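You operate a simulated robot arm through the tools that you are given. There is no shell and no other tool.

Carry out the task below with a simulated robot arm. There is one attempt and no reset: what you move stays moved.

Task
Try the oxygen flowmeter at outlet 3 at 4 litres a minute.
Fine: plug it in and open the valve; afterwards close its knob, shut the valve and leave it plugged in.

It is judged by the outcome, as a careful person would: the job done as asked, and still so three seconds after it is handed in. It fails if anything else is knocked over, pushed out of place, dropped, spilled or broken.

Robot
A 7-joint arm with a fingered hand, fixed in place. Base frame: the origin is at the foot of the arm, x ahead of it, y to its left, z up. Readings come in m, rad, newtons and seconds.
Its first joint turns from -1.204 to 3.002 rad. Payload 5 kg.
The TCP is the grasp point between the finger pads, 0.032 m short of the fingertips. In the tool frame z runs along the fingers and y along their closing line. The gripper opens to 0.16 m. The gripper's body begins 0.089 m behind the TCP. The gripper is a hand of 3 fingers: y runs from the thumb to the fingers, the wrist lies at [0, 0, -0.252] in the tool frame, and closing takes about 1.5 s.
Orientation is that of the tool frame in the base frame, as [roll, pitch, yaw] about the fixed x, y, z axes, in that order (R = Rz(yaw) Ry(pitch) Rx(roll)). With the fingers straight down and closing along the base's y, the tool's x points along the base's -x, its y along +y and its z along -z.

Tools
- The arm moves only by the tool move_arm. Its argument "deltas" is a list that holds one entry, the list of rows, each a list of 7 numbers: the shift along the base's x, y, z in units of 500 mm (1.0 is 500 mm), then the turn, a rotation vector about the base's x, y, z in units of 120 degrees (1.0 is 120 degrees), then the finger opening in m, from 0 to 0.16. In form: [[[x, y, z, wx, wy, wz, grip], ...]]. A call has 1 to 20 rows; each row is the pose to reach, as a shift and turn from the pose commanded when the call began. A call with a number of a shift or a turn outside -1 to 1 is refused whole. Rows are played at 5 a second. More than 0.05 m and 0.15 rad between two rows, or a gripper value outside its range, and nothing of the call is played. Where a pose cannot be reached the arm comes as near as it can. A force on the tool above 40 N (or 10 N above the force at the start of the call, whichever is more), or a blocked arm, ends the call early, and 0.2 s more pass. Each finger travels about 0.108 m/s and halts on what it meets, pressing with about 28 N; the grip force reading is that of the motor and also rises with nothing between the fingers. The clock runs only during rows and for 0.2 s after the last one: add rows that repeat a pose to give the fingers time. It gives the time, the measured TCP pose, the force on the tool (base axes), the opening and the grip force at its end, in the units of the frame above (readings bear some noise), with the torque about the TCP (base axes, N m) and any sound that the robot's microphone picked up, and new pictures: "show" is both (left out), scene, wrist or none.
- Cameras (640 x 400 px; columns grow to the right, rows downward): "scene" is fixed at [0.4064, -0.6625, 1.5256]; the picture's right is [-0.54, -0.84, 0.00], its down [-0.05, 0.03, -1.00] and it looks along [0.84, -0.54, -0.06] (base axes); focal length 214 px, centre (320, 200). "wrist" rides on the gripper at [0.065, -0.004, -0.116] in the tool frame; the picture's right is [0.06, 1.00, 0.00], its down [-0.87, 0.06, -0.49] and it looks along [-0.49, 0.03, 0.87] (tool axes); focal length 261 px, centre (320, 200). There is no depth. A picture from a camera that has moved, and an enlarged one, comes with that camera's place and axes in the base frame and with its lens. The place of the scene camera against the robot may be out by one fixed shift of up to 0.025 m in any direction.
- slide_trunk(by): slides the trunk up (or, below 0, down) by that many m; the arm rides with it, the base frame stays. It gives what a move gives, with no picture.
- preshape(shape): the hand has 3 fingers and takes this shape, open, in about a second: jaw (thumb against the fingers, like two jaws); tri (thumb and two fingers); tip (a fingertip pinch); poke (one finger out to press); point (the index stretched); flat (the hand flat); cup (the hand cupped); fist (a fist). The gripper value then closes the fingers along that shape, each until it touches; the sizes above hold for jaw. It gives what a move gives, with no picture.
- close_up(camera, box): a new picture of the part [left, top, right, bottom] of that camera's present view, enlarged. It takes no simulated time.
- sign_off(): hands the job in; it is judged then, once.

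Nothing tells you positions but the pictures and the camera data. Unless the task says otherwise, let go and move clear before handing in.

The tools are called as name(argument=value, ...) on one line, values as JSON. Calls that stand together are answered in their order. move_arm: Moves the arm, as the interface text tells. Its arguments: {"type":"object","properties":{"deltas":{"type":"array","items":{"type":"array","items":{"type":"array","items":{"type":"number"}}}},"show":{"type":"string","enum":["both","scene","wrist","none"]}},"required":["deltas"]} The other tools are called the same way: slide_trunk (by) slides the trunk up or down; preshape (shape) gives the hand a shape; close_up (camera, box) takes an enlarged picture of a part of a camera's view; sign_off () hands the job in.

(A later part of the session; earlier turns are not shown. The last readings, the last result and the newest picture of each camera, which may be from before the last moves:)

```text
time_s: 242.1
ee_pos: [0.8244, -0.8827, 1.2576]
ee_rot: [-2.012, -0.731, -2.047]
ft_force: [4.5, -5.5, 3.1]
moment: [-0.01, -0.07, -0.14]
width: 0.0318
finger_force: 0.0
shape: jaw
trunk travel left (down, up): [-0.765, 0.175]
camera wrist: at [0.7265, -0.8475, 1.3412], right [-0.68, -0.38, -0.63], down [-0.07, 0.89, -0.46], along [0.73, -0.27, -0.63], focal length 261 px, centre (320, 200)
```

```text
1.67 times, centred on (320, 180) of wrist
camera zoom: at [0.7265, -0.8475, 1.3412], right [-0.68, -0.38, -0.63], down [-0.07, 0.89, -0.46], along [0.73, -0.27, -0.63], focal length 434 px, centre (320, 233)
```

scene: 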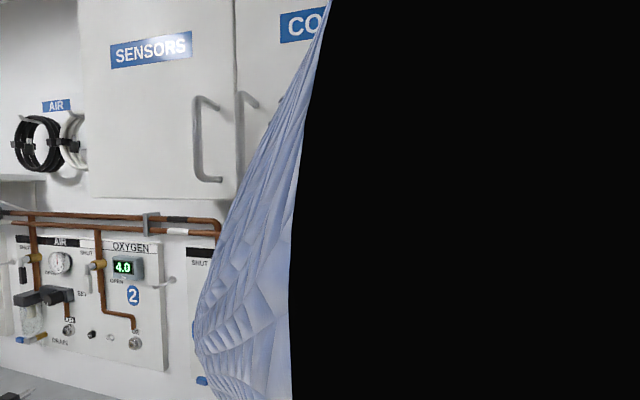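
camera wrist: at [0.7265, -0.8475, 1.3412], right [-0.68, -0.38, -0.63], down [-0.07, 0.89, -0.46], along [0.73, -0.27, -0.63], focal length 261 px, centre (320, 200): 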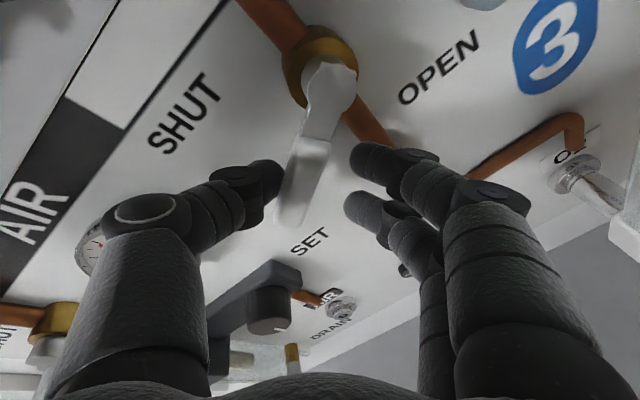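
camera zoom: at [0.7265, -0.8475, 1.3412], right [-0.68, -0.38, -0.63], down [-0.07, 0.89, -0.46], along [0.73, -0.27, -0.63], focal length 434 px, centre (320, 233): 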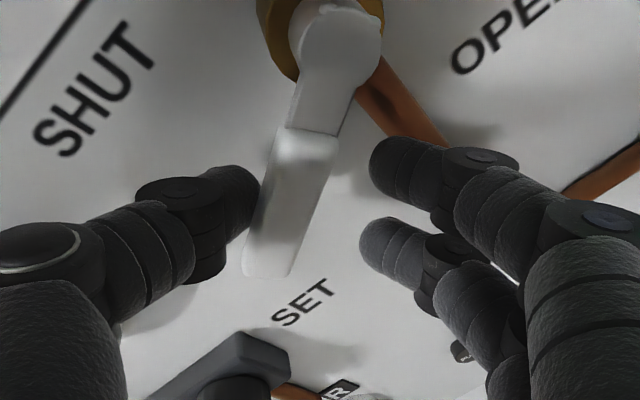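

move_arm(deltas=[[[-0.0074, -0.0074, -0.009, -0.0419, 0.0418, 0.02, 0.03], [-0.0154, -0.0154, -0.0168, -0.0839, 0.0836, 0.0401, 0.03], [-0.0242, -0.0242, -0.0228, -0.1258, 0.1254, 0.0601, 0.03], [-0.0334, -0.0334, -0.0272, -0.1677, 0.1672, 0.0801, 0.03], [-0.0429, -0.0429, -0.03, -0.2096, 0.209, 0.1002, 0.03], [-0.0526, -0.0526, -0.0308, -0.2516, 0.2508, 0.1202, 0.03], [-0.0624, -0.0624, -0.03, -0.2516, 0.2508, 0.1202, 0.03]]])

close_up(camera="wrist", box=[140, 0, 500, 300])

```text
time_s: 243.7
ee_pos: [0.7926, -0.9138, 1.2394]
ee_rot: [-3.127, -1.242, -0.796]
ft_force: [2.6, 3.0, -1.7]
moment: [0.01, 0.05, 0.09]
width: 0.0323
finger_force: 0.1
shape: jaw
trunk travel left (down, up): [-0.765, 0.175]
camera wrist: at [0.7321, -0.8494, 1.3398], right [-0.69, -0.72, 0.05], down [-0.56, 0.49, -0.66], along [0.45, -0.49, -0.75], focal length 261 px, centre (320, 200)
```

scene: 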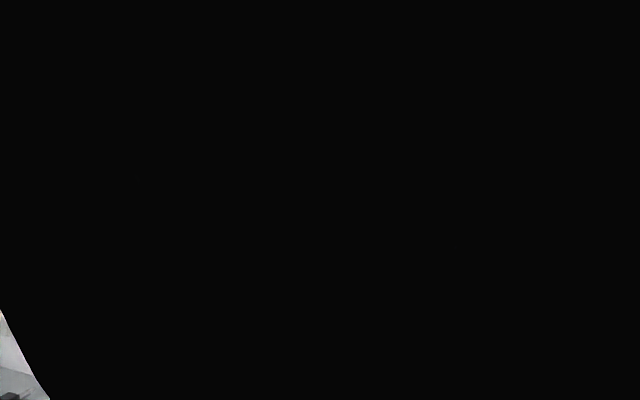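
wrist: 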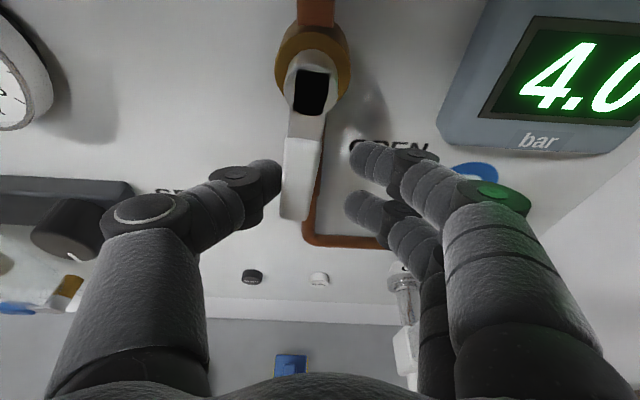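

```text
1.33 times, centred on (320, 150) of wrist
camera zoom: at [0.7321, -0.8494, 1.3398], right [-0.69, -0.72, 0.05], down [-0.56, 0.49, -0.66], along [0.45, -0.49, -0.75], focal length 348 px, centre (320, 267)
```

zoom: 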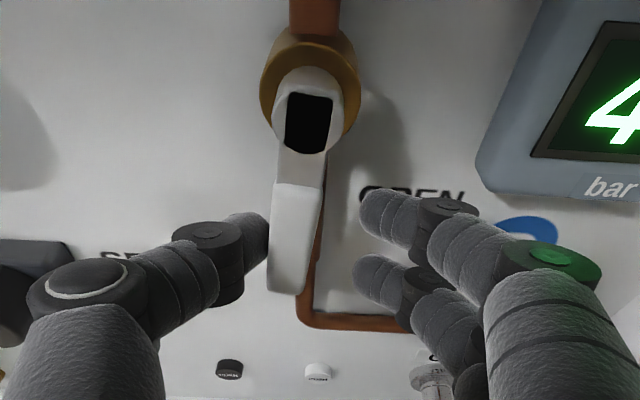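

Outlet 3 now reads 4.0 bar: the valve is open. The lever looks about 4° short of vertical, so I'll nudge it to its stop.

move_arm(deltas=[[[-0.004, -0.004, 0, 0, 0, 0, 0.03], [-0.008, -0.008, 0, 0, 0, 0, 0.03], [-0.011, -0.011, 0, 0, 0, 0, 0.03], [-0.011, -0.011, 0, 0, 0, 0, 0.03]]], show="none")

close_up(camera="wrist", box=[140, 0, 500, 300])

```text
time_s: 244.7
ee_pos: [0.787, -0.9194, 1.2419]
ee_rot: [-3.124, -1.244, -0.799]
ft_force: [4.1, 5.6, -1.8]
moment: [0.0, 0.08, 0.15]
width: 0.0327
finger_force: 0.2
shape: jaw
trunk travel left (down, up): [-0.765, 0.175]
```

```text
1.33 times, centred on (320, 150) of wrist
camera zoom: at [0.7273, -0.8548, 1.341], right [-0.69, -0.72, 0.05], down [-0.56, 0.49, -0.67], along [0.45, -0.49, -0.74], focal length 348 px, centre (320, 267)
```

zoom: 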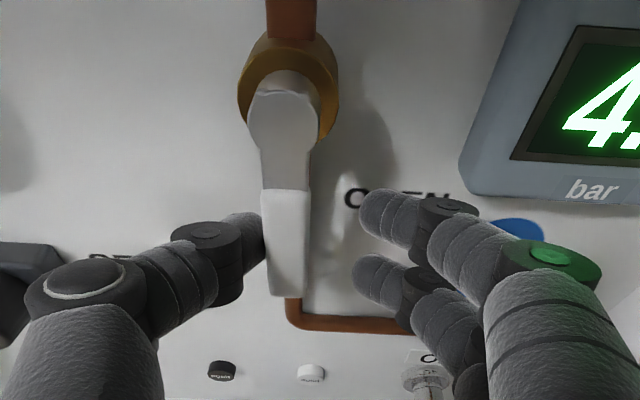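

The valve is fully open at its stop. I'll let go of the lever and back away toward the flowmeter knob.

move_arm(deltas=[[[0.003, 0.003, 0, 0, 0, 0, 0.05], [0.003, 0.003, 0, 0, 0, 0, 0.07], [-0.02, 0.026, 0, 0, 0, 0, 0.08], [-0.06, 0.066, 0, 0, 0, 0, 0.08], [-0.1, 0.106, 0, 0, 0, 0, 0.08], [-0.12, 0.126, 0, 0, 0, 0, 0.08]]], show="wrist")

```text
time_s: 246.1
ee_pos: [0.725, -0.8575, 1.2422]
ee_rot: [-3.124, -1.244, -0.8]
ft_force: [0.6, 0.4, 0.2]
moment: [-0.01, 0.0, 0.0]
width: 0.0792
finger_force: 0.1
shape: jaw
trunk travel left (down, up): [-0.765, 0.175]
camera wrist: at [0.6659, -0.7917, 1.3418], right [-0.69, -0.72, 0.05], down [-0.56, 0.49, -0.67], along [0.46, -0.49, -0.74], focal length 261 px, centre (320, 200)
```

wrist: 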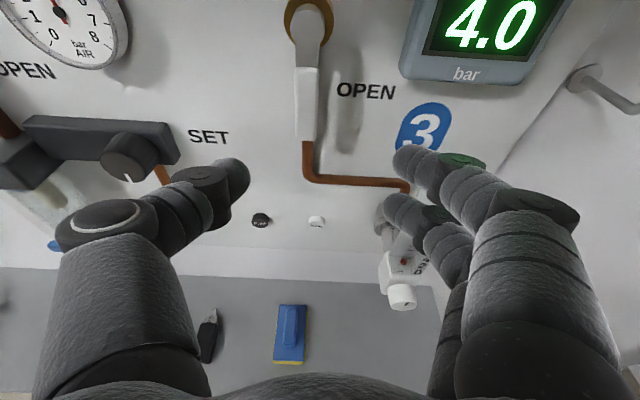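

move_arm(deltas=[[[-0.06, -0.01, 0, 0, 0, 0, 0.08], [-0.12, -0.05, 0, 0, 0, 0, 0.08], [-0.1853, -0.1146, 0, 0, 0, 0, 0.08]]], show="none")

slide_trunk(by=-0.195)

move_arm(deltas=[[[0, 0, 0, 0, 0, 0, 0.08]]])

close_up(camera="wrist", box=[240, 0, 400, 280])

close_up(camera="scene", box=[340, 330, 420, 400])

```text
time_s: 246.9
ee_pos: [0.6314, -0.9172, 1.2405]
ee_rot: [-3.12, -1.245, -0.802]
ft_force: [-1.2, 0.3, 0.0]
moment: [-0.02, -0.05, 0.11]
width: 0.0796
finger_force: 0.0
shape: jaw
trunk travel left (down, up): [-0.765, 0.175]
```

```text
time_s: 249.0
ee_pos: [0.6333, -0.9144, 1.0474]
ee_rot: [-3.123, -1.245, -0.802]
ft_force: [-0.9, -0.1, 1.2]
moment: [0.04, 0.02, 0.01]
width: 0.0794
finger_force: 0.1
shape: jaw
trunk travel left (down, up): [-0.57, 0.37]
```

```text
time_s: 249.4
ee_pos: [0.6336, -0.9144, 1.0475]
ee_rot: [-3.122, -1.244, -0.801]
ft_force: [-0.1, -0.5, -0.3]
moment: [-0.01, 0.0, 0.0]
width: 0.0798
finger_force: 0.0
shape: jaw
trunk travel left (down, up): [-0.57, 0.37]
camera wrist: at [0.5739, -0.8501, 1.1459], right [-0.69, -0.72, 0.05], down [-0.56, 0.49, -0.67], along [0.45, -0.49, -0.74], focal length 261 px, centre (320, 200)
```

scene: 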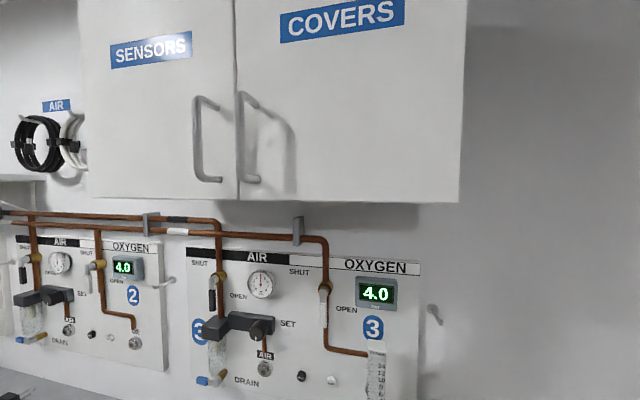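
wrist: 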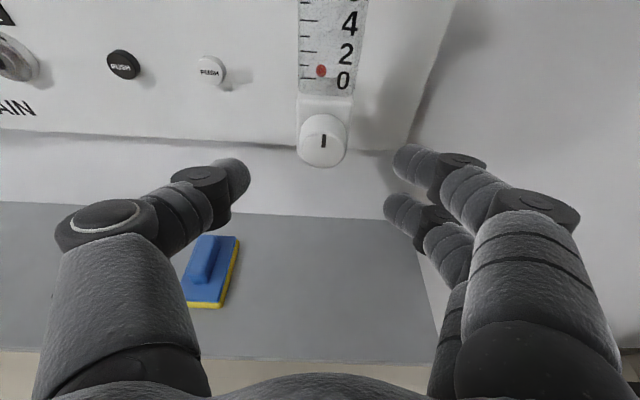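

```text
1.43 times, centred on (320, 140) of wrist
camera zoom: at [0.5739, -0.8501, 1.1459], right [-0.69, -0.72, 0.05], down [-0.56, 0.49, -0.67], along [0.45, -0.49, -0.74], focal length 372 px, centre (320, 286)
```

zoom: 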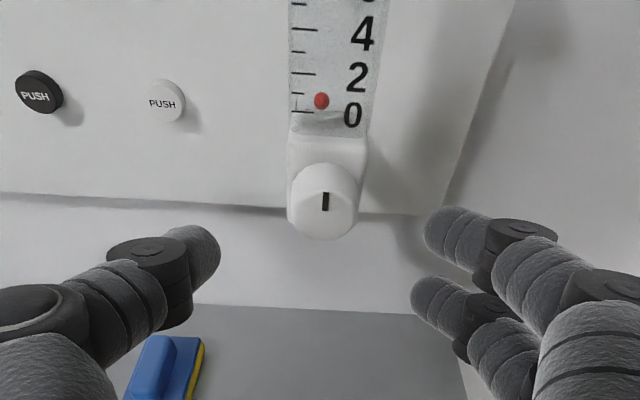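

```text
5.71 times, centred on (380, 365) of scene
camera zoom: at [0.4064, -0.6625, 1.5256], right [-0.54, -0.84, 0.0], down [-0.05, 0.03, -1.0], along [0.84, -0.54, -0.06], focal length 1226 px, centre (-23, -743)
```

zoom: 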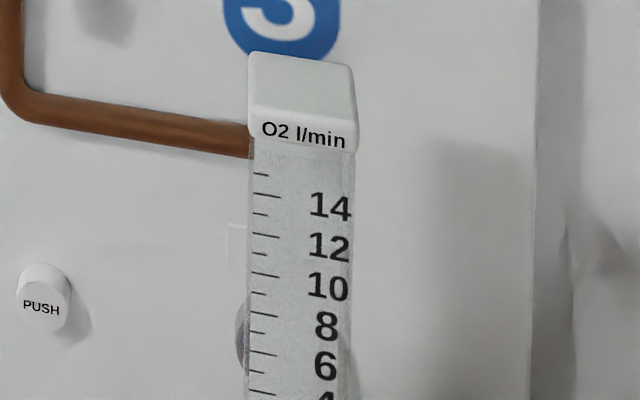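

Outlet 3 shows 4.0 bar with the lever down; the float rests at zero and the knob pointer is at 12 o'clock. I'll take a second view from higher up to pin down the knob's exact position.

close_up(camera="wrist", box=[280, 90, 370, 180])

slide_trunk(by=0.1)

move_arm(deltas=[[[0, 0, 0, 0, 0, 0, 0.08]]], show="wrist")

close_up(camera="wrist", box=[270, 190, 370, 290])

```text
4.44 times, centred on (325, 135) of wrist
camera zoom: at [0.5739, -0.8501, 1.1459], right [-0.69, -0.72, 0.05], down [-0.56, 0.49, -0.67], along [0.45, -0.49, -0.74], focal length 1158 px, centre (298, 489)
```

zoom: 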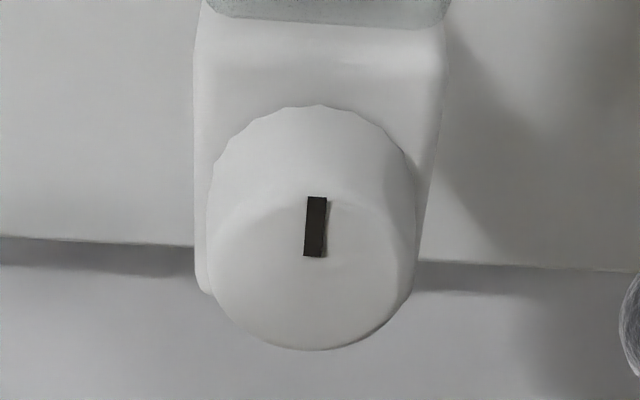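

```text
time_s: 250.7
ee_pos: [0.6336, -0.9144, 1.1457]
ee_rot: [-3.121, -1.243, -0.801]
ft_force: [-0.2, 0.7, -0.6]
moment: [0.01, 0.0, -0.02]
width: 0.0796
finger_force: 0.0
shape: jaw
trunk travel left (down, up): [-0.67, 0.27]
```

```text
time_s: 251.1
ee_pos: [0.6335, -0.9153, 1.1454]
ee_rot: [-3.122, -1.245, -0.801]
ft_force: [-0.6, 0.3, -0.4]
moment: [-0.03, 0.01, -0.02]
width: 0.0796
finger_force: 0.2
shape: jaw
trunk travel left (down, up): [-0.67, 0.27]
camera wrist: at [0.574, -0.8502, 1.2458], right [-0.69, -0.72, 0.05], down [-0.56, 0.49, -0.67], along [0.45, -0.49, -0.74], focal length 261 px, centre (320, 200)
```

wrist: 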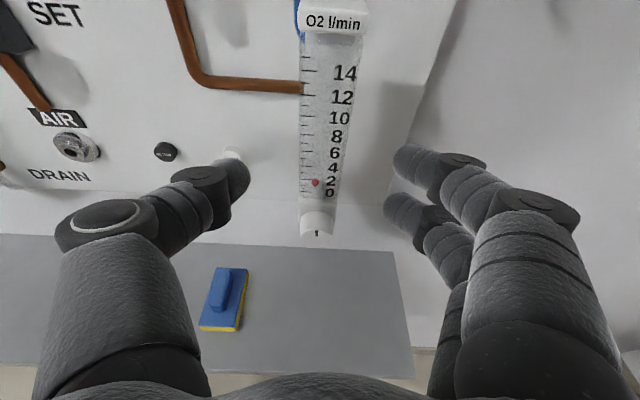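

```text
4.00 times, centred on (320, 240) of wrist
camera zoom: at [0.574, -0.8502, 1.2458], right [-0.69, -0.72, 0.05], down [-0.56, 0.49, -0.67], along [0.45, -0.49, -0.74], focal length 1043 px, centre (320, 40)
```

zoom: 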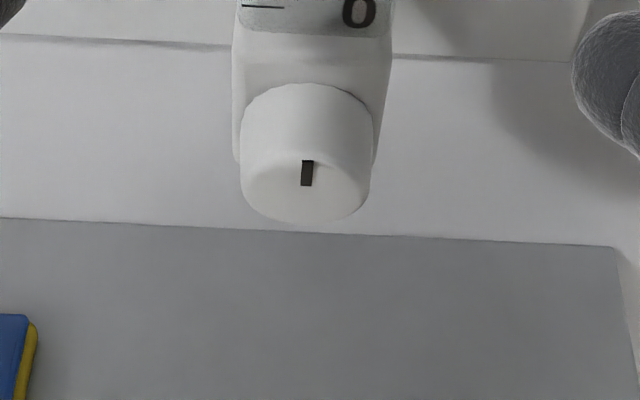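

move_arm(deltas=[[[0, 0, 0, 0.0459, -0.0454, -0.0219, 0.08], [0, 0, 0, 0.0918, -0.0909, -0.0437, 0.08], [0, 0, 0, 0.1377, -0.1363, -0.0656, 0.08], [0, 0, 0, 0.1836, -0.1817, -0.0875, 0.08], [0, 0, 0, 0.2295, -0.2272, -0.1093, 0.08], [0, 0, 0, 0.2754, -0.2726, -0.1312, 0.08], [0, 0, 0, 0.3213, -0.3181, -0.153, 0.08], [0, 0, 0, 0.3672, -0.3635, -0.1749, 0.08], [0, 0, 0, 0.4131, -0.4089, -0.1968, 0.07], [0, 0, 0, 0.459, -0.4544, -0.2186, 0.06], [0, 0, 0, 0.5049, -0.4998, -0.2405, 0.06]]], show="none")

slide_trunk(by=-0.095)

move_arm(deltas=[[[0, 0, 0, 0, 0, 0, 0.06]]], show="wrist")

```text
time_s: 253.5
ee_pos: [0.6328, -0.9155, 1.1455]
ee_rot: [-1.9, 0.009, -2.354]
ft_force: [0.6, 0.0, -1.0]
moment: [0.01, 0.01, -0.06]
width: 0.0606
finger_force: 0.0
shape: jaw
trunk travel left (down, up): [-0.67, 0.27]
```

```text
time_s: 254.8
ee_pos: [0.6324, -0.9149, 1.0516]
ee_rot: [-1.899, 0.007, -2.354]
ft_force: [0.1, 0.0, -0.1]
moment: [-0.02, 0.02, 0.01]
width: 0.0609
finger_force: 0.1
shape: jaw
trunk travel left (down, up): [-0.575, 0.365]
```

```text
time_s: 255.2
ee_pos: [0.6334, -0.9158, 1.0521]
ee_rot: [-1.899, 0.007, -2.352]
ft_force: [0.1, -0.6, 0.1]
moment: [0.01, -0.02, 0.01]
width: 0.0608
finger_force: 0.0
shape: jaw
trunk travel left (down, up): [-0.575, 0.365]
camera wrist: at [0.5109, -0.885, 1.0931], right [-0.27, 0.19, -0.95], down [0.27, 0.96, 0.11], along [0.92, -0.23, -0.31], focal length 261 px, centre (320, 200)
```

wrist: 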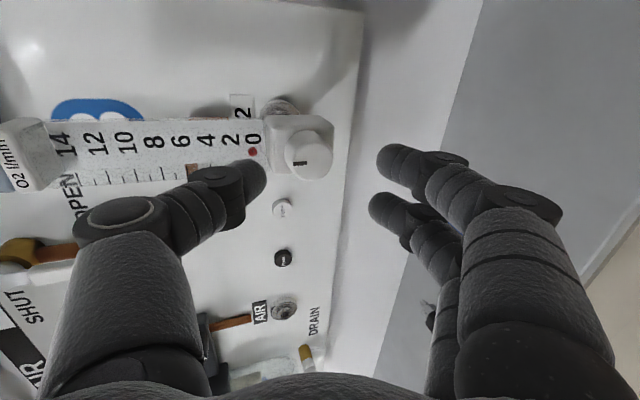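

move_arm(deltas=[[[0.015, -0.0158, -0.002, 0, 0, 0, 0.06], [0.03, -0.0313, -0.004, 0, 0, 0, 0.06], [0.0438, -0.0455, -0.004, 0, 0, 0, 0.055], [0.0438, -0.0455, -0.004, 0, 0, 0, 0.05]]], show="wrist")

close_up(camera="wrist", box=[160, 80, 460, 300])

```text
time_s: 256.2
ee_pos: [0.6543, -0.9354, 1.0535]
ee_rot: [-1.897, 0.006, -2.352]
ft_force: [-13.4, 13.5, 6.8]
moment: [-0.57, -0.5, 0.01]
width: 0.0498
finger_force: 0.0
shape: jaw
trunk travel left (down, up): [-0.575, 0.365]
camera wrist: at [0.5316, -0.9071, 1.0943], right [-0.27, 0.19, -0.95], down [0.27, 0.96, 0.11], along [0.93, -0.23, -0.3], focal length 261 px, centre (320, 200)
```

wrist: 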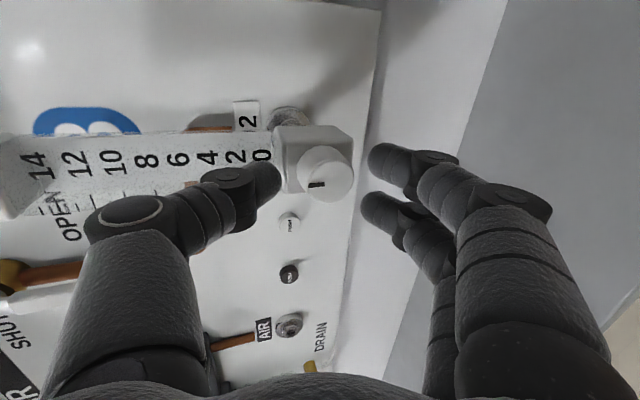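

```text
1.82 times, centred on (310, 190) of wrist
camera zoom: at [0.5316, -0.9071, 1.0943], right [-0.27, 0.19, -0.95], down [0.27, 0.96, 0.11], along [0.93, -0.23, -0.3], focal length 474 px, centre (338, 218)
```

zoom: 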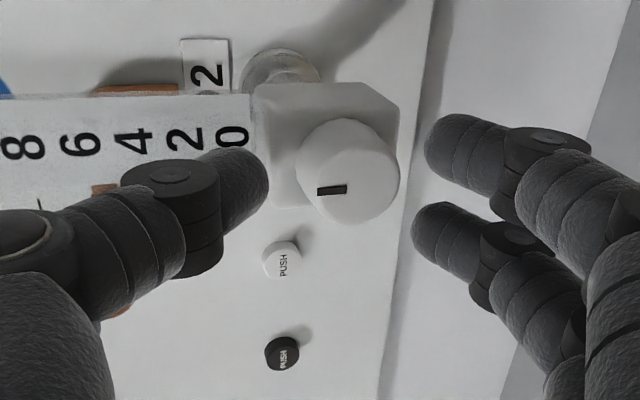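

The thumb touched the meter's front because of the hand's pitch; backing off right away. Gripping the knob with the hand upright (thumb left, two fingers right, like a three-jaw chuck) will suit it better.

move_arm(deltas=[[[-0.02, 0.02, 0, 0, 0, 0, 0.06], [-0.045, 0.045, 0, 0, 0, 0, 0.06], [-0.06, 0.06, 0.03, 0, 0, 0, 0.06], [-0.06, 0.06, 0.06, 0, 0, 0, 0.06]]], show="none")

move_arm(deltas=[[[0, 0, 0, -0.0459, 0.0454, 0.0219, 0.06], [0, 0, 0, -0.0918, 0.0909, 0.0437, 0.06], [0, 0, 0, -0.1377, 0.1363, 0.0656, 0.06], [0, 0, 0, -0.1836, 0.1817, 0.0875, 0.06], [0, 0, 0, -0.2295, 0.2272, 0.1093, 0.06], [0, 0, 0, -0.2754, 0.2726, 0.1312, 0.06], [0, 0, 0, -0.3213, 0.3181, 0.153, 0.06], [0, 0, 0, -0.3672, 0.3635, 0.1749, 0.06], [0, 0, 0, -0.4131, 0.4089, 0.1968, 0.06], [0, 0, 0, -0.459, 0.4544, 0.2186, 0.06], [0, 0, 0, -0.5049, 0.4998, 0.2405, 0.06]]], show="wrist")

close_up(camera="wrist", box=[240, 40, 400, 260])

```text
time_s: 257.2
ee_pos: [0.6251, -0.9066, 1.0796]
ee_rot: [-1.9, 0.007, -2.352]
ft_force: [0.5, 0.0, 0.1]
moment: [0.01, -0.01, 0.02]
width: 0.0596
finger_force: 0.0
shape: jaw
trunk travel left (down, up): [-0.575, 0.365]
```

```text
time_s: 259.6
ee_pos: [0.625, -0.9073, 1.0798]
ee_rot: [-3.129, -1.245, -0.795]
ft_force: [0.0, -0.1, 0.1]
moment: [0.02, -0.01, 0.0]
width: 0.0594
finger_force: 0.0
shape: jaw
trunk travel left (down, up): [-0.575, 0.365]
camera wrist: at [0.5655, -0.8426, 1.179], right [-0.69, -0.72, 0.06], down [-0.56, 0.49, -0.67], along [0.45, -0.49, -0.74], focal length 261 px, centre (320, 200)
```

wrist: 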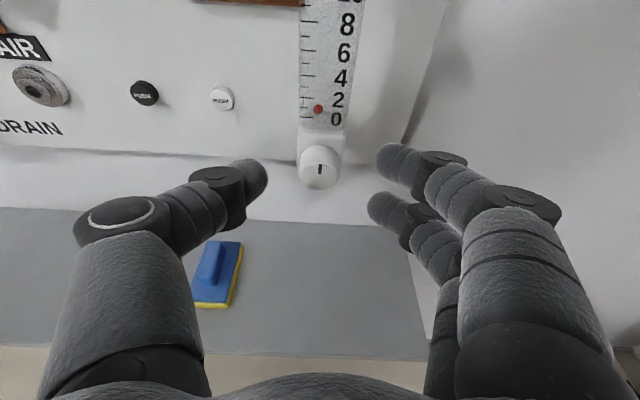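

```text
1.82 times, centred on (320, 150) of wrist
camera zoom: at [0.5655, -0.8426, 1.179], right [-0.69, -0.72, 0.06], down [-0.56, 0.49, -0.67], along [0.45, -0.49, -0.74], focal length 474 px, centre (320, 291)
```

zoom: 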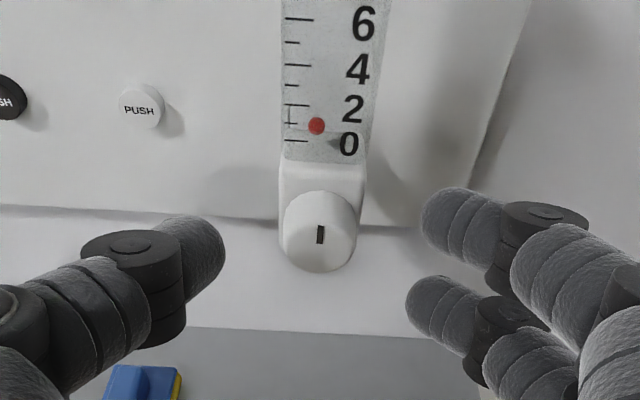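

move_arm(deltas=[[[0.002, -0.0045, -0.012, 0.0412, -0.0412, 0, 0.06], [0.004, -0.009, -0.025, 0.0825, -0.0825, 0, 0.06], [0.006, -0.0135, -0.037, 0.1237, -0.1237, 0, 0.06], [0.008, -0.018, -0.05, 0.165, -0.165, 0, 0.06], [0.01, -0.0225, -0.062, 0.2062, -0.2062, 0, 0.06], [0.01, -0.0225, -0.062, 0.2062, -0.2062, 0, 0.06]]], show="wrist")

close_up(camera="wrist", box=[180, 40, 460, 260])

```text
time_s: 261.0
ee_pos: [0.6294, -0.9186, 1.0488]
ee_rot: [-1.992, -0.883, -1.827]
ft_force: [-0.6, -0.1, -1.0]
moment: [-0.01, -0.02, -0.01]
width: 0.0601
finger_force: 0.0
shape: jaw
trunk travel left (down, up): [-0.575, 0.365]
camera wrist: at [0.5292, -0.8945, 1.1328], right [-0.58, -0.62, -0.53], down [-0.29, 0.77, -0.58], along [0.76, -0.18, -0.62], focal length 261 px, centre (320, 200)
```

wrist: 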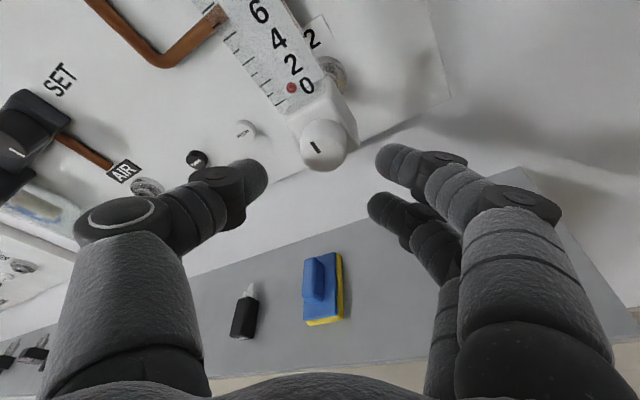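

```text
1.82 times, centred on (320, 150) of wrist
camera zoom: at [0.5292, -0.8945, 1.1328], right [-0.58, -0.62, -0.53], down [-0.29, 0.77, -0.58], along [0.76, -0.18, -0.62], focal length 474 px, centre (320, 291)
```

zoom: 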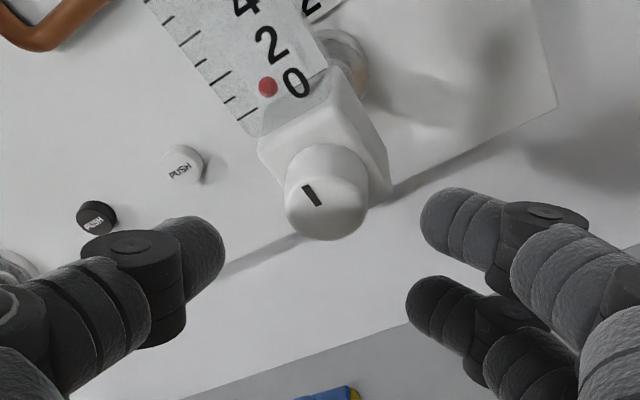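

move_arm(deltas=[[[0.0157, -0.0157, 0, 0, 0, 0, 0.06], [0.0315, -0.0315, 0, 0, 0, 0, 0.06], [0.0465, -0.0465, 0, 0, 0, 0, 0.06], [0.0465, -0.0465, 0, 0, 0, 0, 0.05], [0.0465, -0.0465, 0, 0, 0, 0, 0.042], [0.0465, -0.0465, 0, 0, 0, 0, 0.034], [0.0465, -0.0465, 0, 0, 0, 0, 0.026], [0.0465, -0.0465, 0, 0, 0, 0, 0.018], [0.0465, -0.0465, 0, 0, 0, 0, 0.01]]], show="wrist")

close_up(camera="wrist", box=[180, 60, 460, 280])

```text
time_s: 263.0
ee_pos: [0.6529, -0.9415, 1.0466]
ee_rot: [-1.996, -0.883, -1.825]
ft_force: [0.3, -0.6, 0.2]
moment: [-0.02, -0.03, -0.15]
width: 0.0195
finger_force: 27.9
shape: jaw
trunk travel left (down, up): [-0.575, 0.365]
camera wrist: at [0.5528, -0.9174, 1.1311], right [-0.58, -0.62, -0.53], down [-0.29, 0.77, -0.58], along [0.76, -0.18, -0.62], focal length 261 px, centre (320, 200)
```

wrist: 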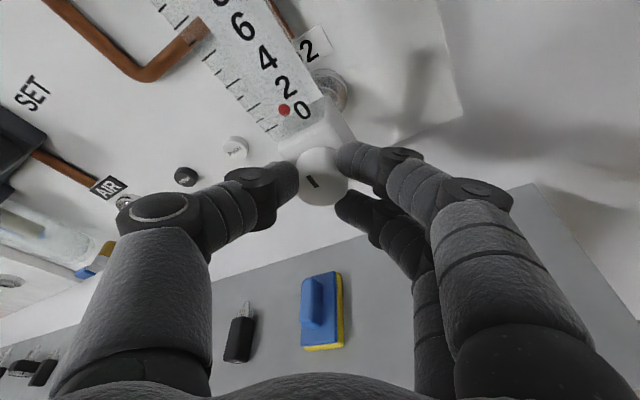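

```text
1.82 times, centred on (320, 170) of wrist
camera zoom: at [0.5528, -0.9174, 1.1311], right [-0.58, -0.62, -0.53], down [-0.29, 0.77, -0.58], along [0.76, -0.18, -0.62], focal length 474 px, centre (320, 254)
```

zoom: 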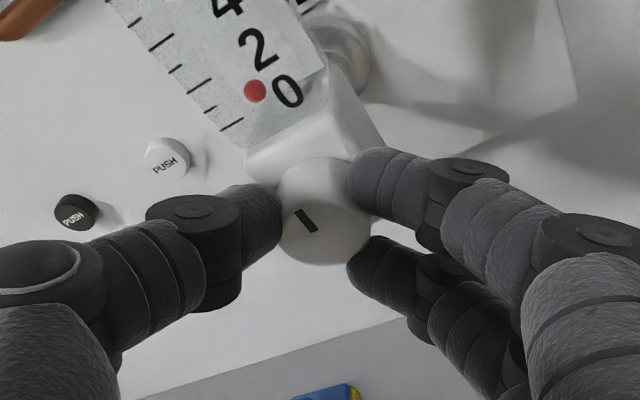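

The knob is held like a chuck with balanced force. I'll turn it counter-clockwise in small steps and watch the float.

move_arm(deltas=[[[0.001, 0.001, 0.0008, -0.0412, 0.0412, 0, 0.01], [0.002, 0.002, 0.0014, -0.0825, 0.0825, 0, 0.01], [0.0031, 0.0031, 0.0018, -0.1237, 0.1237, 0, 0.01], [0.0031, 0.0031, 0.0018, -0.1237, 0.1237, 0, 0.01]]], show="wrist")

close_up(camera="wrist", box=[220, 20, 420, 240])

```text
time_s: 264.0
ee_pos: [0.6548, -0.9385, 1.0489]
ee_rot: [-2.471, -1.163, -1.411]
ft_force: [-8.2, 12.8, -0.2]
moment: [0.55, -0.58, -0.44]
width: 0.0196
finger_force: 27.4
shape: jaw
trunk travel left (down, up): [-0.575, 0.365]
camera wrist: at [0.5783, -0.8914, 1.1463], right [-0.68, -0.71, -0.19], down [-0.45, 0.6, -0.66], along [0.58, -0.36, -0.73], focal length 261 px, centre (320, 200)
```

wrist: 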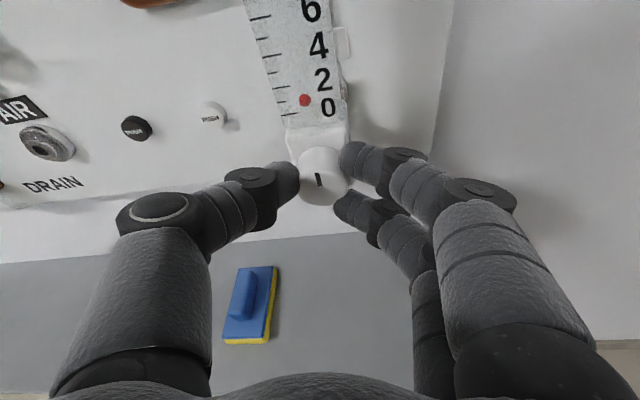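

```text
1.82 times, centred on (320, 130) of wrist
camera zoom: at [0.5783, -0.8914, 1.1463], right [-0.68, -0.71, -0.19], down [-0.45, 0.6, -0.66], along [0.58, -0.36, -0.73], focal length 474 px, centre (320, 327)
```

zoom: 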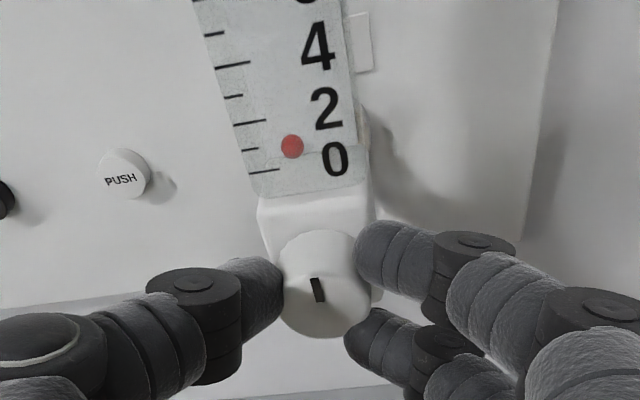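

Turning counter-clockwise meets a firm stop (0.8 N·m) and the pointer hasn't moved, so it's closed in that sense. I'll relax back and try clockwise gently.

move_arm(deltas=[[[-0.001, -0.001, -0.0004, 0.0412, -0.0412, 0, 0.01], [-0.002, -0.002, -0.001, 0.0825, -0.0825, 0, 0.01], [-0.0031, -0.0031, -0.0018, 0.1237, -0.1237, 0, 0.01], [-0.004, -0.004, -0.0026, 0.165, -0.165, 0, 0.01], [-0.004, -0.004, -0.0026, 0.165, -0.165, 0, 0.01]]], show="wrist")

close_up(camera="wrist", box=[220, 20, 420, 240])

```text
time_s: 265.2
ee_pos: [0.6542, -0.9416, 1.048]
ee_rot: [-1.908, -0.777, -1.891]
ft_force: [-8.6, 13.2, -4.8]
moment: [0.22, 0.22, -0.09]
width: 0.0195
finger_force: 28.1
shape: jaw
trunk travel left (down, up): [-0.575, 0.365]
camera wrist: at [0.5453, -0.9251, 1.1242], right [-0.53, -0.56, -0.63], down [-0.24, 0.81, -0.53], along [0.81, -0.13, -0.57], focal length 261 px, centre (320, 200)
```

wrist: 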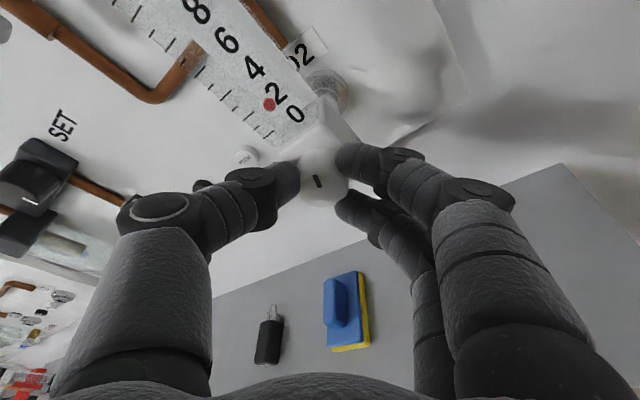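

```text
1.82 times, centred on (320, 130) of wrist
camera zoom: at [0.5453, -0.9251, 1.1242], right [-0.53, -0.56, -0.63], down [-0.24, 0.81, -0.53], along [0.81, -0.13, -0.57], focal length 474 px, centre (320, 327)
```

zoom: 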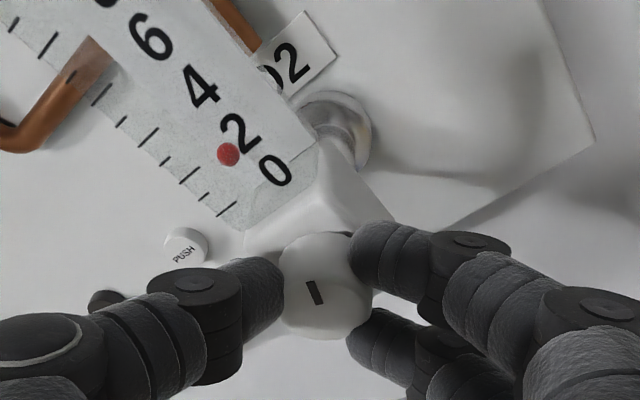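

Clockwise opens it: the float has started to rise (about 1–2). I'll release, rewind the hand the other way, and regrip so I have more clockwise travel.

move_arm(deltas=[[[-0.003, 0.003, 0, 0, 0, 0, 0.02], [-0.003, 0.003, 0, 0, 0, 0, 0.035], [-0.003, 0.003, 0, 0, 0, 0, 0.05], [-0.01, 0.01, 0, 0, 0, 0, 0.06], [-0.03, 0.03, 0, 0, 0, 0, 0.06], [-0.05, 0.05, 0, 0, 0, 0, 0.06]]], show="wrist")

close_up(camera="wrist", box=[200, 0, 420, 220])

```text
time_s: 266.6
ee_pos: [0.629, -0.9169, 1.0475]
ee_rot: [-1.907, -0.776, -1.891]
ft_force: [0.2, 0.2, 0.1]
moment: [-0.01, 0.01, 0.01]
width: 0.0597
finger_force: 0.1
shape: jaw
trunk travel left (down, up): [-0.575, 0.365]
camera wrist: at [0.5198, -0.8995, 1.1248], right [-0.53, -0.57, -0.63], down [-0.24, 0.81, -0.53], along [0.81, -0.13, -0.57], focal length 261 px, centre (320, 200)
```

wrist: 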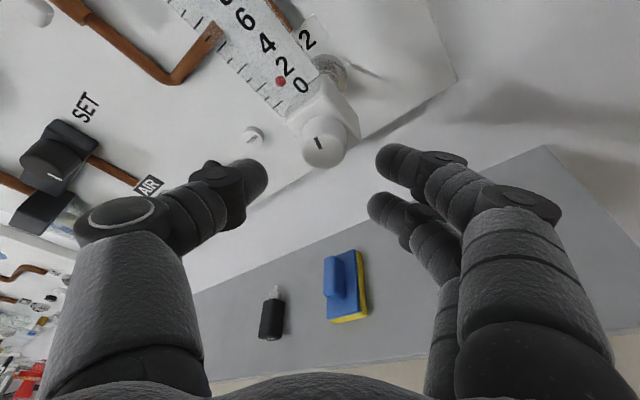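

```text
1.82 times, centred on (310, 110) of wrist
camera zoom: at [0.5198, -0.8995, 1.1248], right [-0.53, -0.57, -0.63], down [-0.24, 0.81, -0.53], along [0.81, -0.13, -0.57], focal length 474 px, centre (338, 364)
```

zoom: 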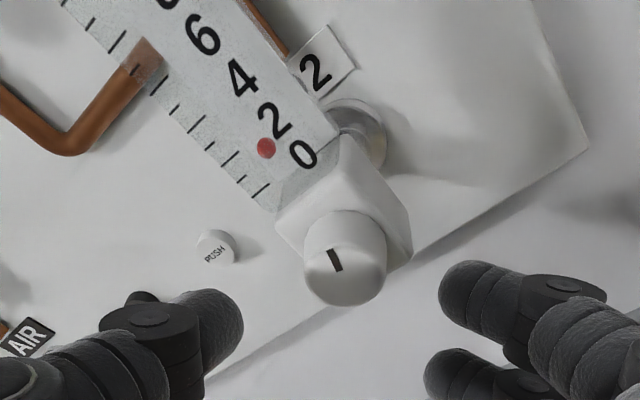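

move_arm(deltas=[[[0.001, 0.001, 0.001, -0.0412, 0.0412, 0, 0.06], [0.002, 0.002, 0.002, -0.0825, 0.0825, 0, 0.06], [0.003, 0.003, 0.003, -0.1237, 0.1237, 0, 0.06], [0.004, 0.004, 0.003, -0.165, 0.165, 0, 0.06], [0.005, 0.005, 0.003, -0.2062, 0.2062, 0, 0.06], [0.006, 0.006, 0.003, -0.2475, 0.2475, 0, 0.06], [0.007, 0.007, 0.003, -0.2887, 0.2887, 0, 0.06], [0.008, 0.008, 0.003, -0.33, 0.33, 0, 0.06], [0.009, 0.009, 0.002, -0.3712, 0.3712, 0, 0.06], [0.01, 0.01, 0.0015, -0.4125, 0.4125, 0, 0.06], [0.0113, 0.0113, 0.001, -0.4537, 0.4537, 0, 0.06]]], show="wrist")

close_up(camera="wrist", box=[240, 20, 420, 220])

```text
time_s: 269.0
ee_pos: [0.6348, -0.9097, 1.0478]
ee_rot: [2.005, -0.889, 0.25]
ft_force: [0.9, 0.2, -1.2]
moment: [0.01, 0.02, 0.01]
width: 0.0596
finger_force: 0.1
shape: jaw
trunk travel left (down, up): [-0.575, 0.365]
camera wrist: at [0.6138, -0.807, 1.1281], right [-0.54, -0.57, 0.62], down [-0.83, 0.23, -0.51], along [0.15, -0.79, -0.59], focal length 261 px, centre (320, 200)
```

wrist: 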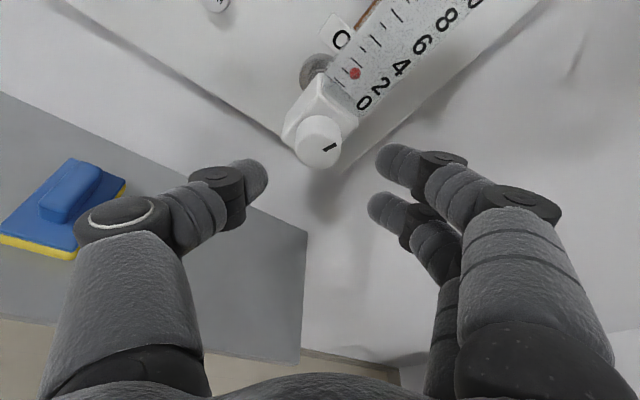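

```text
2.00 times, centred on (330, 120) of wrist
camera zoom: at [0.6138, -0.807, 1.1281], right [-0.54, -0.57, 0.62], down [-0.83, 0.23, -0.51], along [0.15, -0.79, -0.59], focal length 521 px, centre (300, 360)
```

zoom: 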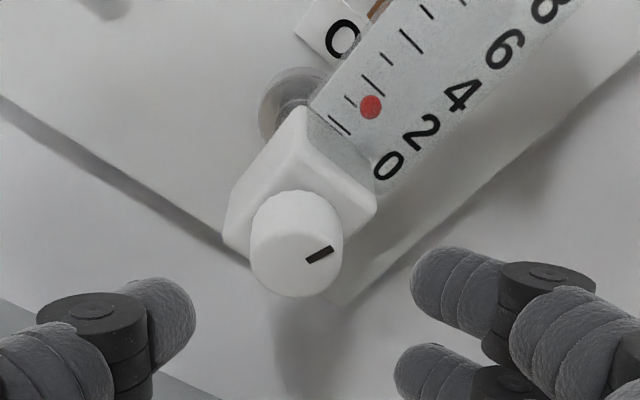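

move_arm(deltas=[[[0.012, -0.016, 0.002, 0, 0, 0, 0.06], [0.027, -0.032, 0.002, 0, 0, 0, 0.06], [0.0441, -0.0503, 0.002, 0, 0, 0, 0.06], [0.0441, -0.0503, 0.002, 0, 0, 0, 0.05], [0.0441, -0.0503, 0.002, 0, 0, 0, 0.042], [0.0441, -0.0503, 0.002, 0, 0, 0, 0.034], [0.0441, -0.0503, 0.002, 0, 0, 0, 0.026], [0.0441, -0.0503, 0.002, 0, 0, 0, 0.018], [0.0441, -0.0503, 0.002, 0, 0, 0, 0.01]]], show="wrist")

close_up(camera="wrist", box=[240, 20, 420, 240])

```text
time_s: 271.0
ee_pos: [0.6565, -0.9355, 1.0506]
ee_rot: [2.006, -0.893, 0.25]
ft_force: [5.1, 4.6, -0.1]
moment: [0.04, -0.02, 0.14]
width: 0.0205
finger_force: 27.6
shape: jaw
trunk travel left (down, up): [-0.575, 0.365]
camera wrist: at [0.6365, -0.8322, 1.13], right [-0.54, -0.57, 0.62], down [-0.83, 0.23, -0.52], along [0.16, -0.79, -0.6], focal length 261 px, centre (320, 200)
```

wrist: 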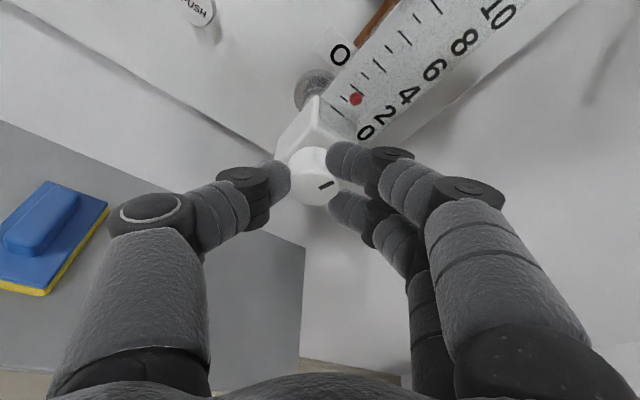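

```text
1.82 times, centred on (330, 130) of wrist
camera zoom: at [0.6365, -0.8322, 1.13], right [-0.54, -0.57, 0.62], down [-0.83, 0.23, -0.52], along [0.16, -0.79, -0.6], focal length 474 px, centre (302, 327)
```

zoom: 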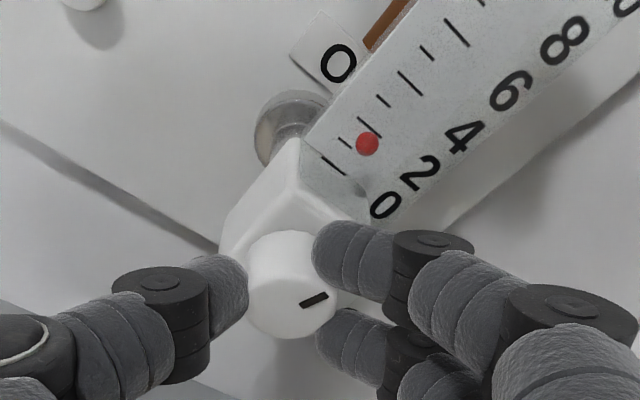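

move_arm(deltas=[[[0.0004, 0.0004, 0.0008, 0.0412, -0.0412, 0, 0.01], [-0.0006, -0.0006, 0.0014, 0.0825, -0.0825, 0, 0.01], [-0.0017, -0.0017, 0.0018, 0.1237, -0.1237, 0, 0.01], [-0.0027, -0.0027, 0.0022, 0.165, -0.165, 0, 0.01], [-0.0027, -0.0027, 0.0022, 0.165, -0.165, 0, 0.01]]], show="wrist")

close_up(camera="wrist", box=[240, 0, 420, 240])

```text
time_s: 272.2
ee_pos: [0.6538, -0.9389, 1.0502]
ee_rot: [2.796, -1.225, -0.457]
ft_force: [0.1, -3.6, -0.4]
moment: [-0.09, -0.01, -0.23]
width: 0.0196
finger_force: 27.8
shape: jaw
trunk travel left (down, up): [-0.575, 0.365]
camera wrist: at [0.6028, -0.8656, 1.1486], right [-0.68, -0.71, 0.17], down [-0.62, 0.43, -0.65], along [0.39, -0.55, -0.74], focal length 261 px, centre (320, 200)
```

wrist: 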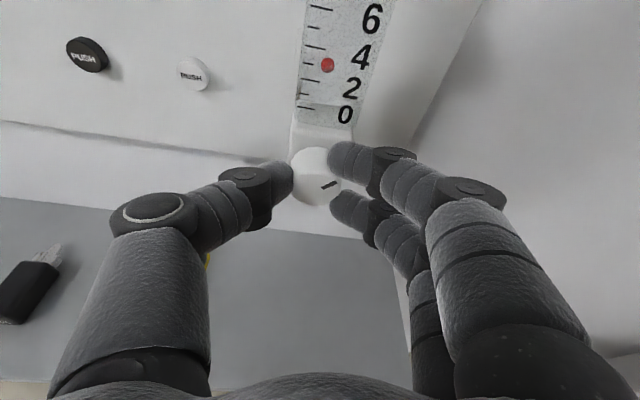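

```text
1.67 times, centred on (330, 120) of wrist
camera zoom: at [0.6028, -0.8656, 1.1486], right [-0.68, -0.71, 0.17], down [-0.62, 0.43, -0.65], along [0.39, -0.55, -0.74], focal length 434 px, centre (303, 333)
```

zoom: 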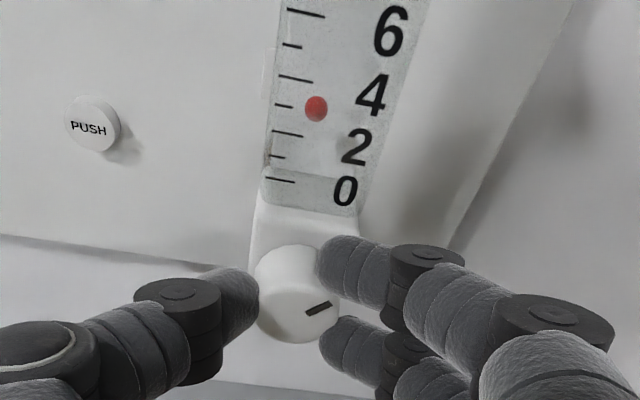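

The float has risen to roughly 2.4 (allowing for parallax). I'll keep turning clockwise gently toward 4.

move_arm(deltas=[[[-0.0011, -0.0011, 0, 0.0412, -0.0412, 0, 0.01], [-0.0023, -0.0023, 0, 0.0825, -0.0825, 0, 0.01], [-0.0033, -0.0033, -0.0004, 0.1237, -0.1237, 0, 0.01], [-0.0044, -0.0044, -0.0008, 0.165, -0.165, 0, 0.01], [-0.0044, -0.0044, -0.0008, 0.165, -0.165, 0, 0.01]]], show="wrist")

close_up(camera="wrist", box=[200, 0, 380, 240])

close_up(camera="scene", box=[350, 340, 410, 400])

```text
time_s: 273.4
ee_pos: [0.6522, -0.9407, 1.0493]
ee_rot: [-2.258, -1.08, -1.606]
ft_force: [-3.1, -3.6, -2.6]
moment: [0.03, 0.17, -0.43]
width: 0.019
finger_force: 28.0
shape: jaw
trunk travel left (down, up): [-0.575, 0.365]
camera wrist: at [0.5668, -0.9016, 1.1433], right [-0.66, -0.69, -0.31], down [-0.39, 0.66, -0.64], along [0.64, -0.3, -0.7], focal length 261 px, centre (320, 200)
```

wrist: 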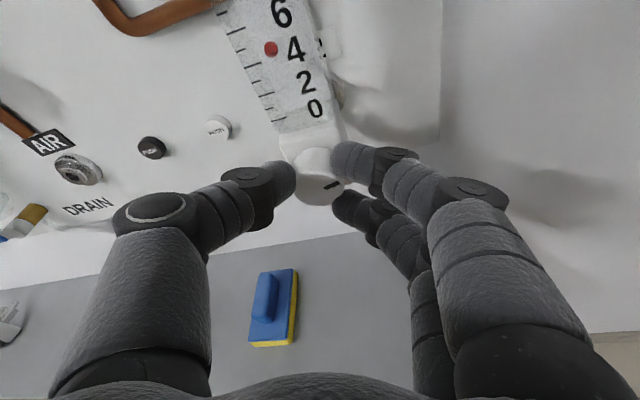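

```text
1.67 times, centred on (290, 120) of wrist
camera zoom: at [0.5668, -0.9016, 1.1433], right [-0.66, -0.69, -0.31], down [-0.39, 0.66, -0.64], along [0.64, -0.3, -0.7], focal length 434 px, centre (370, 333)
```

zoom: 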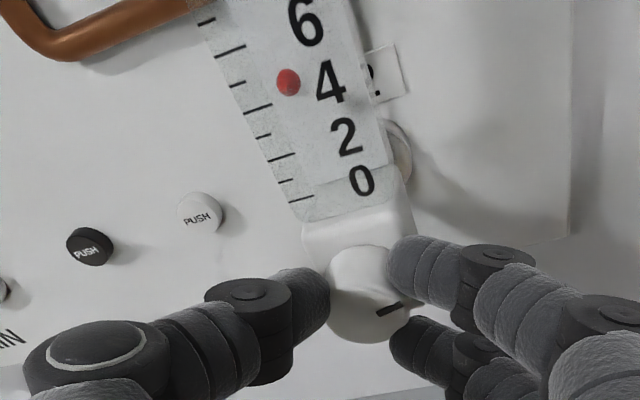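

```text
6.67 times, centred on (380, 370) of scene
camera zoom: at [0.4064, -0.6625, 1.5256], right [-0.54, -0.84, 0.0], down [-0.05, 0.03, -1.0], along [0.84, -0.54, -0.06], focal length 1430 px, centre (-80, -933)
```

zoom: 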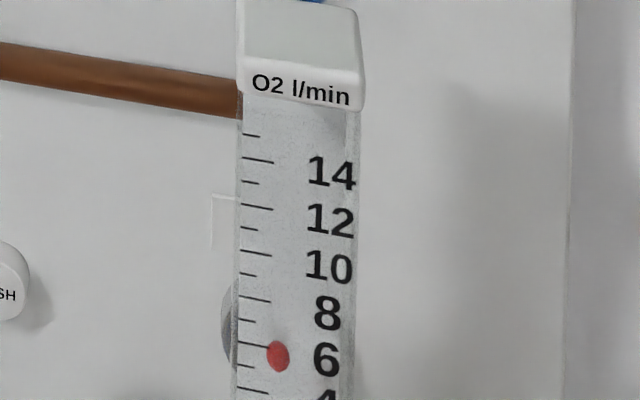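

Cross-checking the wrist view against the scene view to remove parallax, the float reads about 4.1 l/min. I'll trim it back a few degrees.

move_arm(deltas=[[[0.0003, 0.0003, 0, -0.01, 0.01, 0, 0.01], [0.0005, 0.0005, 0, -0.0195, 0.0195, 0, 0.01], [0.0005, 0.0005, 0, -0.0195, 0.0195, 0, 0.01]]], show="wrist")

close_up(camera="wrist", box=[210, 0, 330, 120])

close_up(camera="scene", box=[355, 360, 395, 400])

```text
time_s: 274.2
ee_pos: [0.6529, -0.94, 1.05]
ee_rot: [-2.35, -1.123, -1.524]
ft_force: [-4.3, -0.9, -5.9]
moment: [0.13, 0.2, -0.35]
width: 0.0191
finger_force: 28.5
shape: jaw
trunk travel left (down, up): [-0.575, 0.365]
camera wrist: at [0.5711, -0.8975, 1.1454], right [-0.67, -0.7, -0.25], down [-0.42, 0.64, -0.65], along [0.61, -0.33, -0.72], focal length 261 px, centre (320, 200)
```

wrist: 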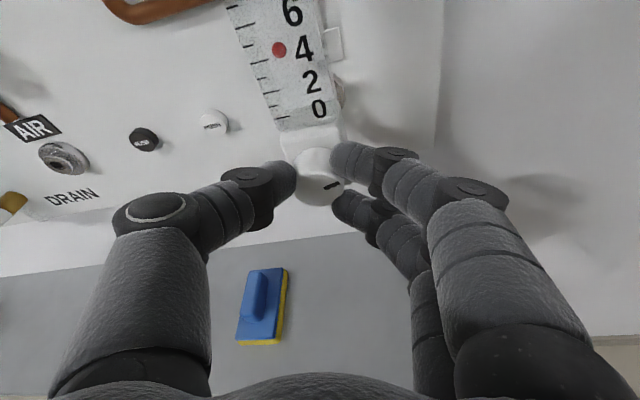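

```text
3.33 times, centred on (270, 60) of wrist
camera zoom: at [0.5711, -0.8975, 1.1454], right [-0.67, -0.7, -0.25], down [-0.42, 0.64, -0.65], along [0.61, -0.33, -0.72], focal length 869 px, centre (487, 667)
```

zoom: 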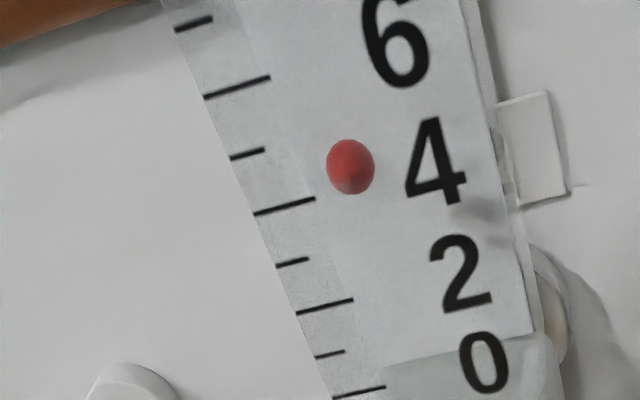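

```text
10.00 times, centred on (375, 380) of scene
camera zoom: at [0.4064, -0.6625, 1.5256], right [-0.54, -0.84, 0.0], down [-0.05, 0.03, -1.0], along [0.84, -0.54, -0.06], focal length 2145 px, centre (-230, -1600)
```

zoom: 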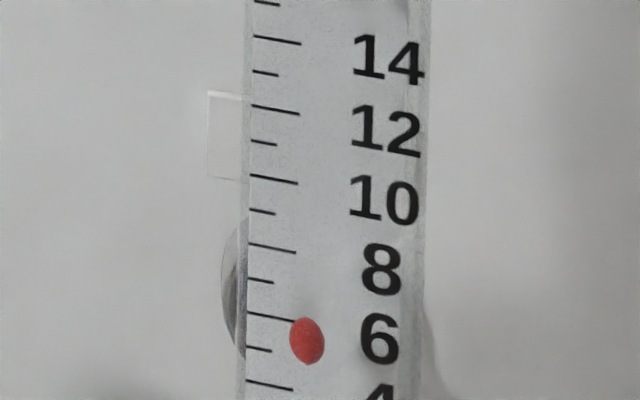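

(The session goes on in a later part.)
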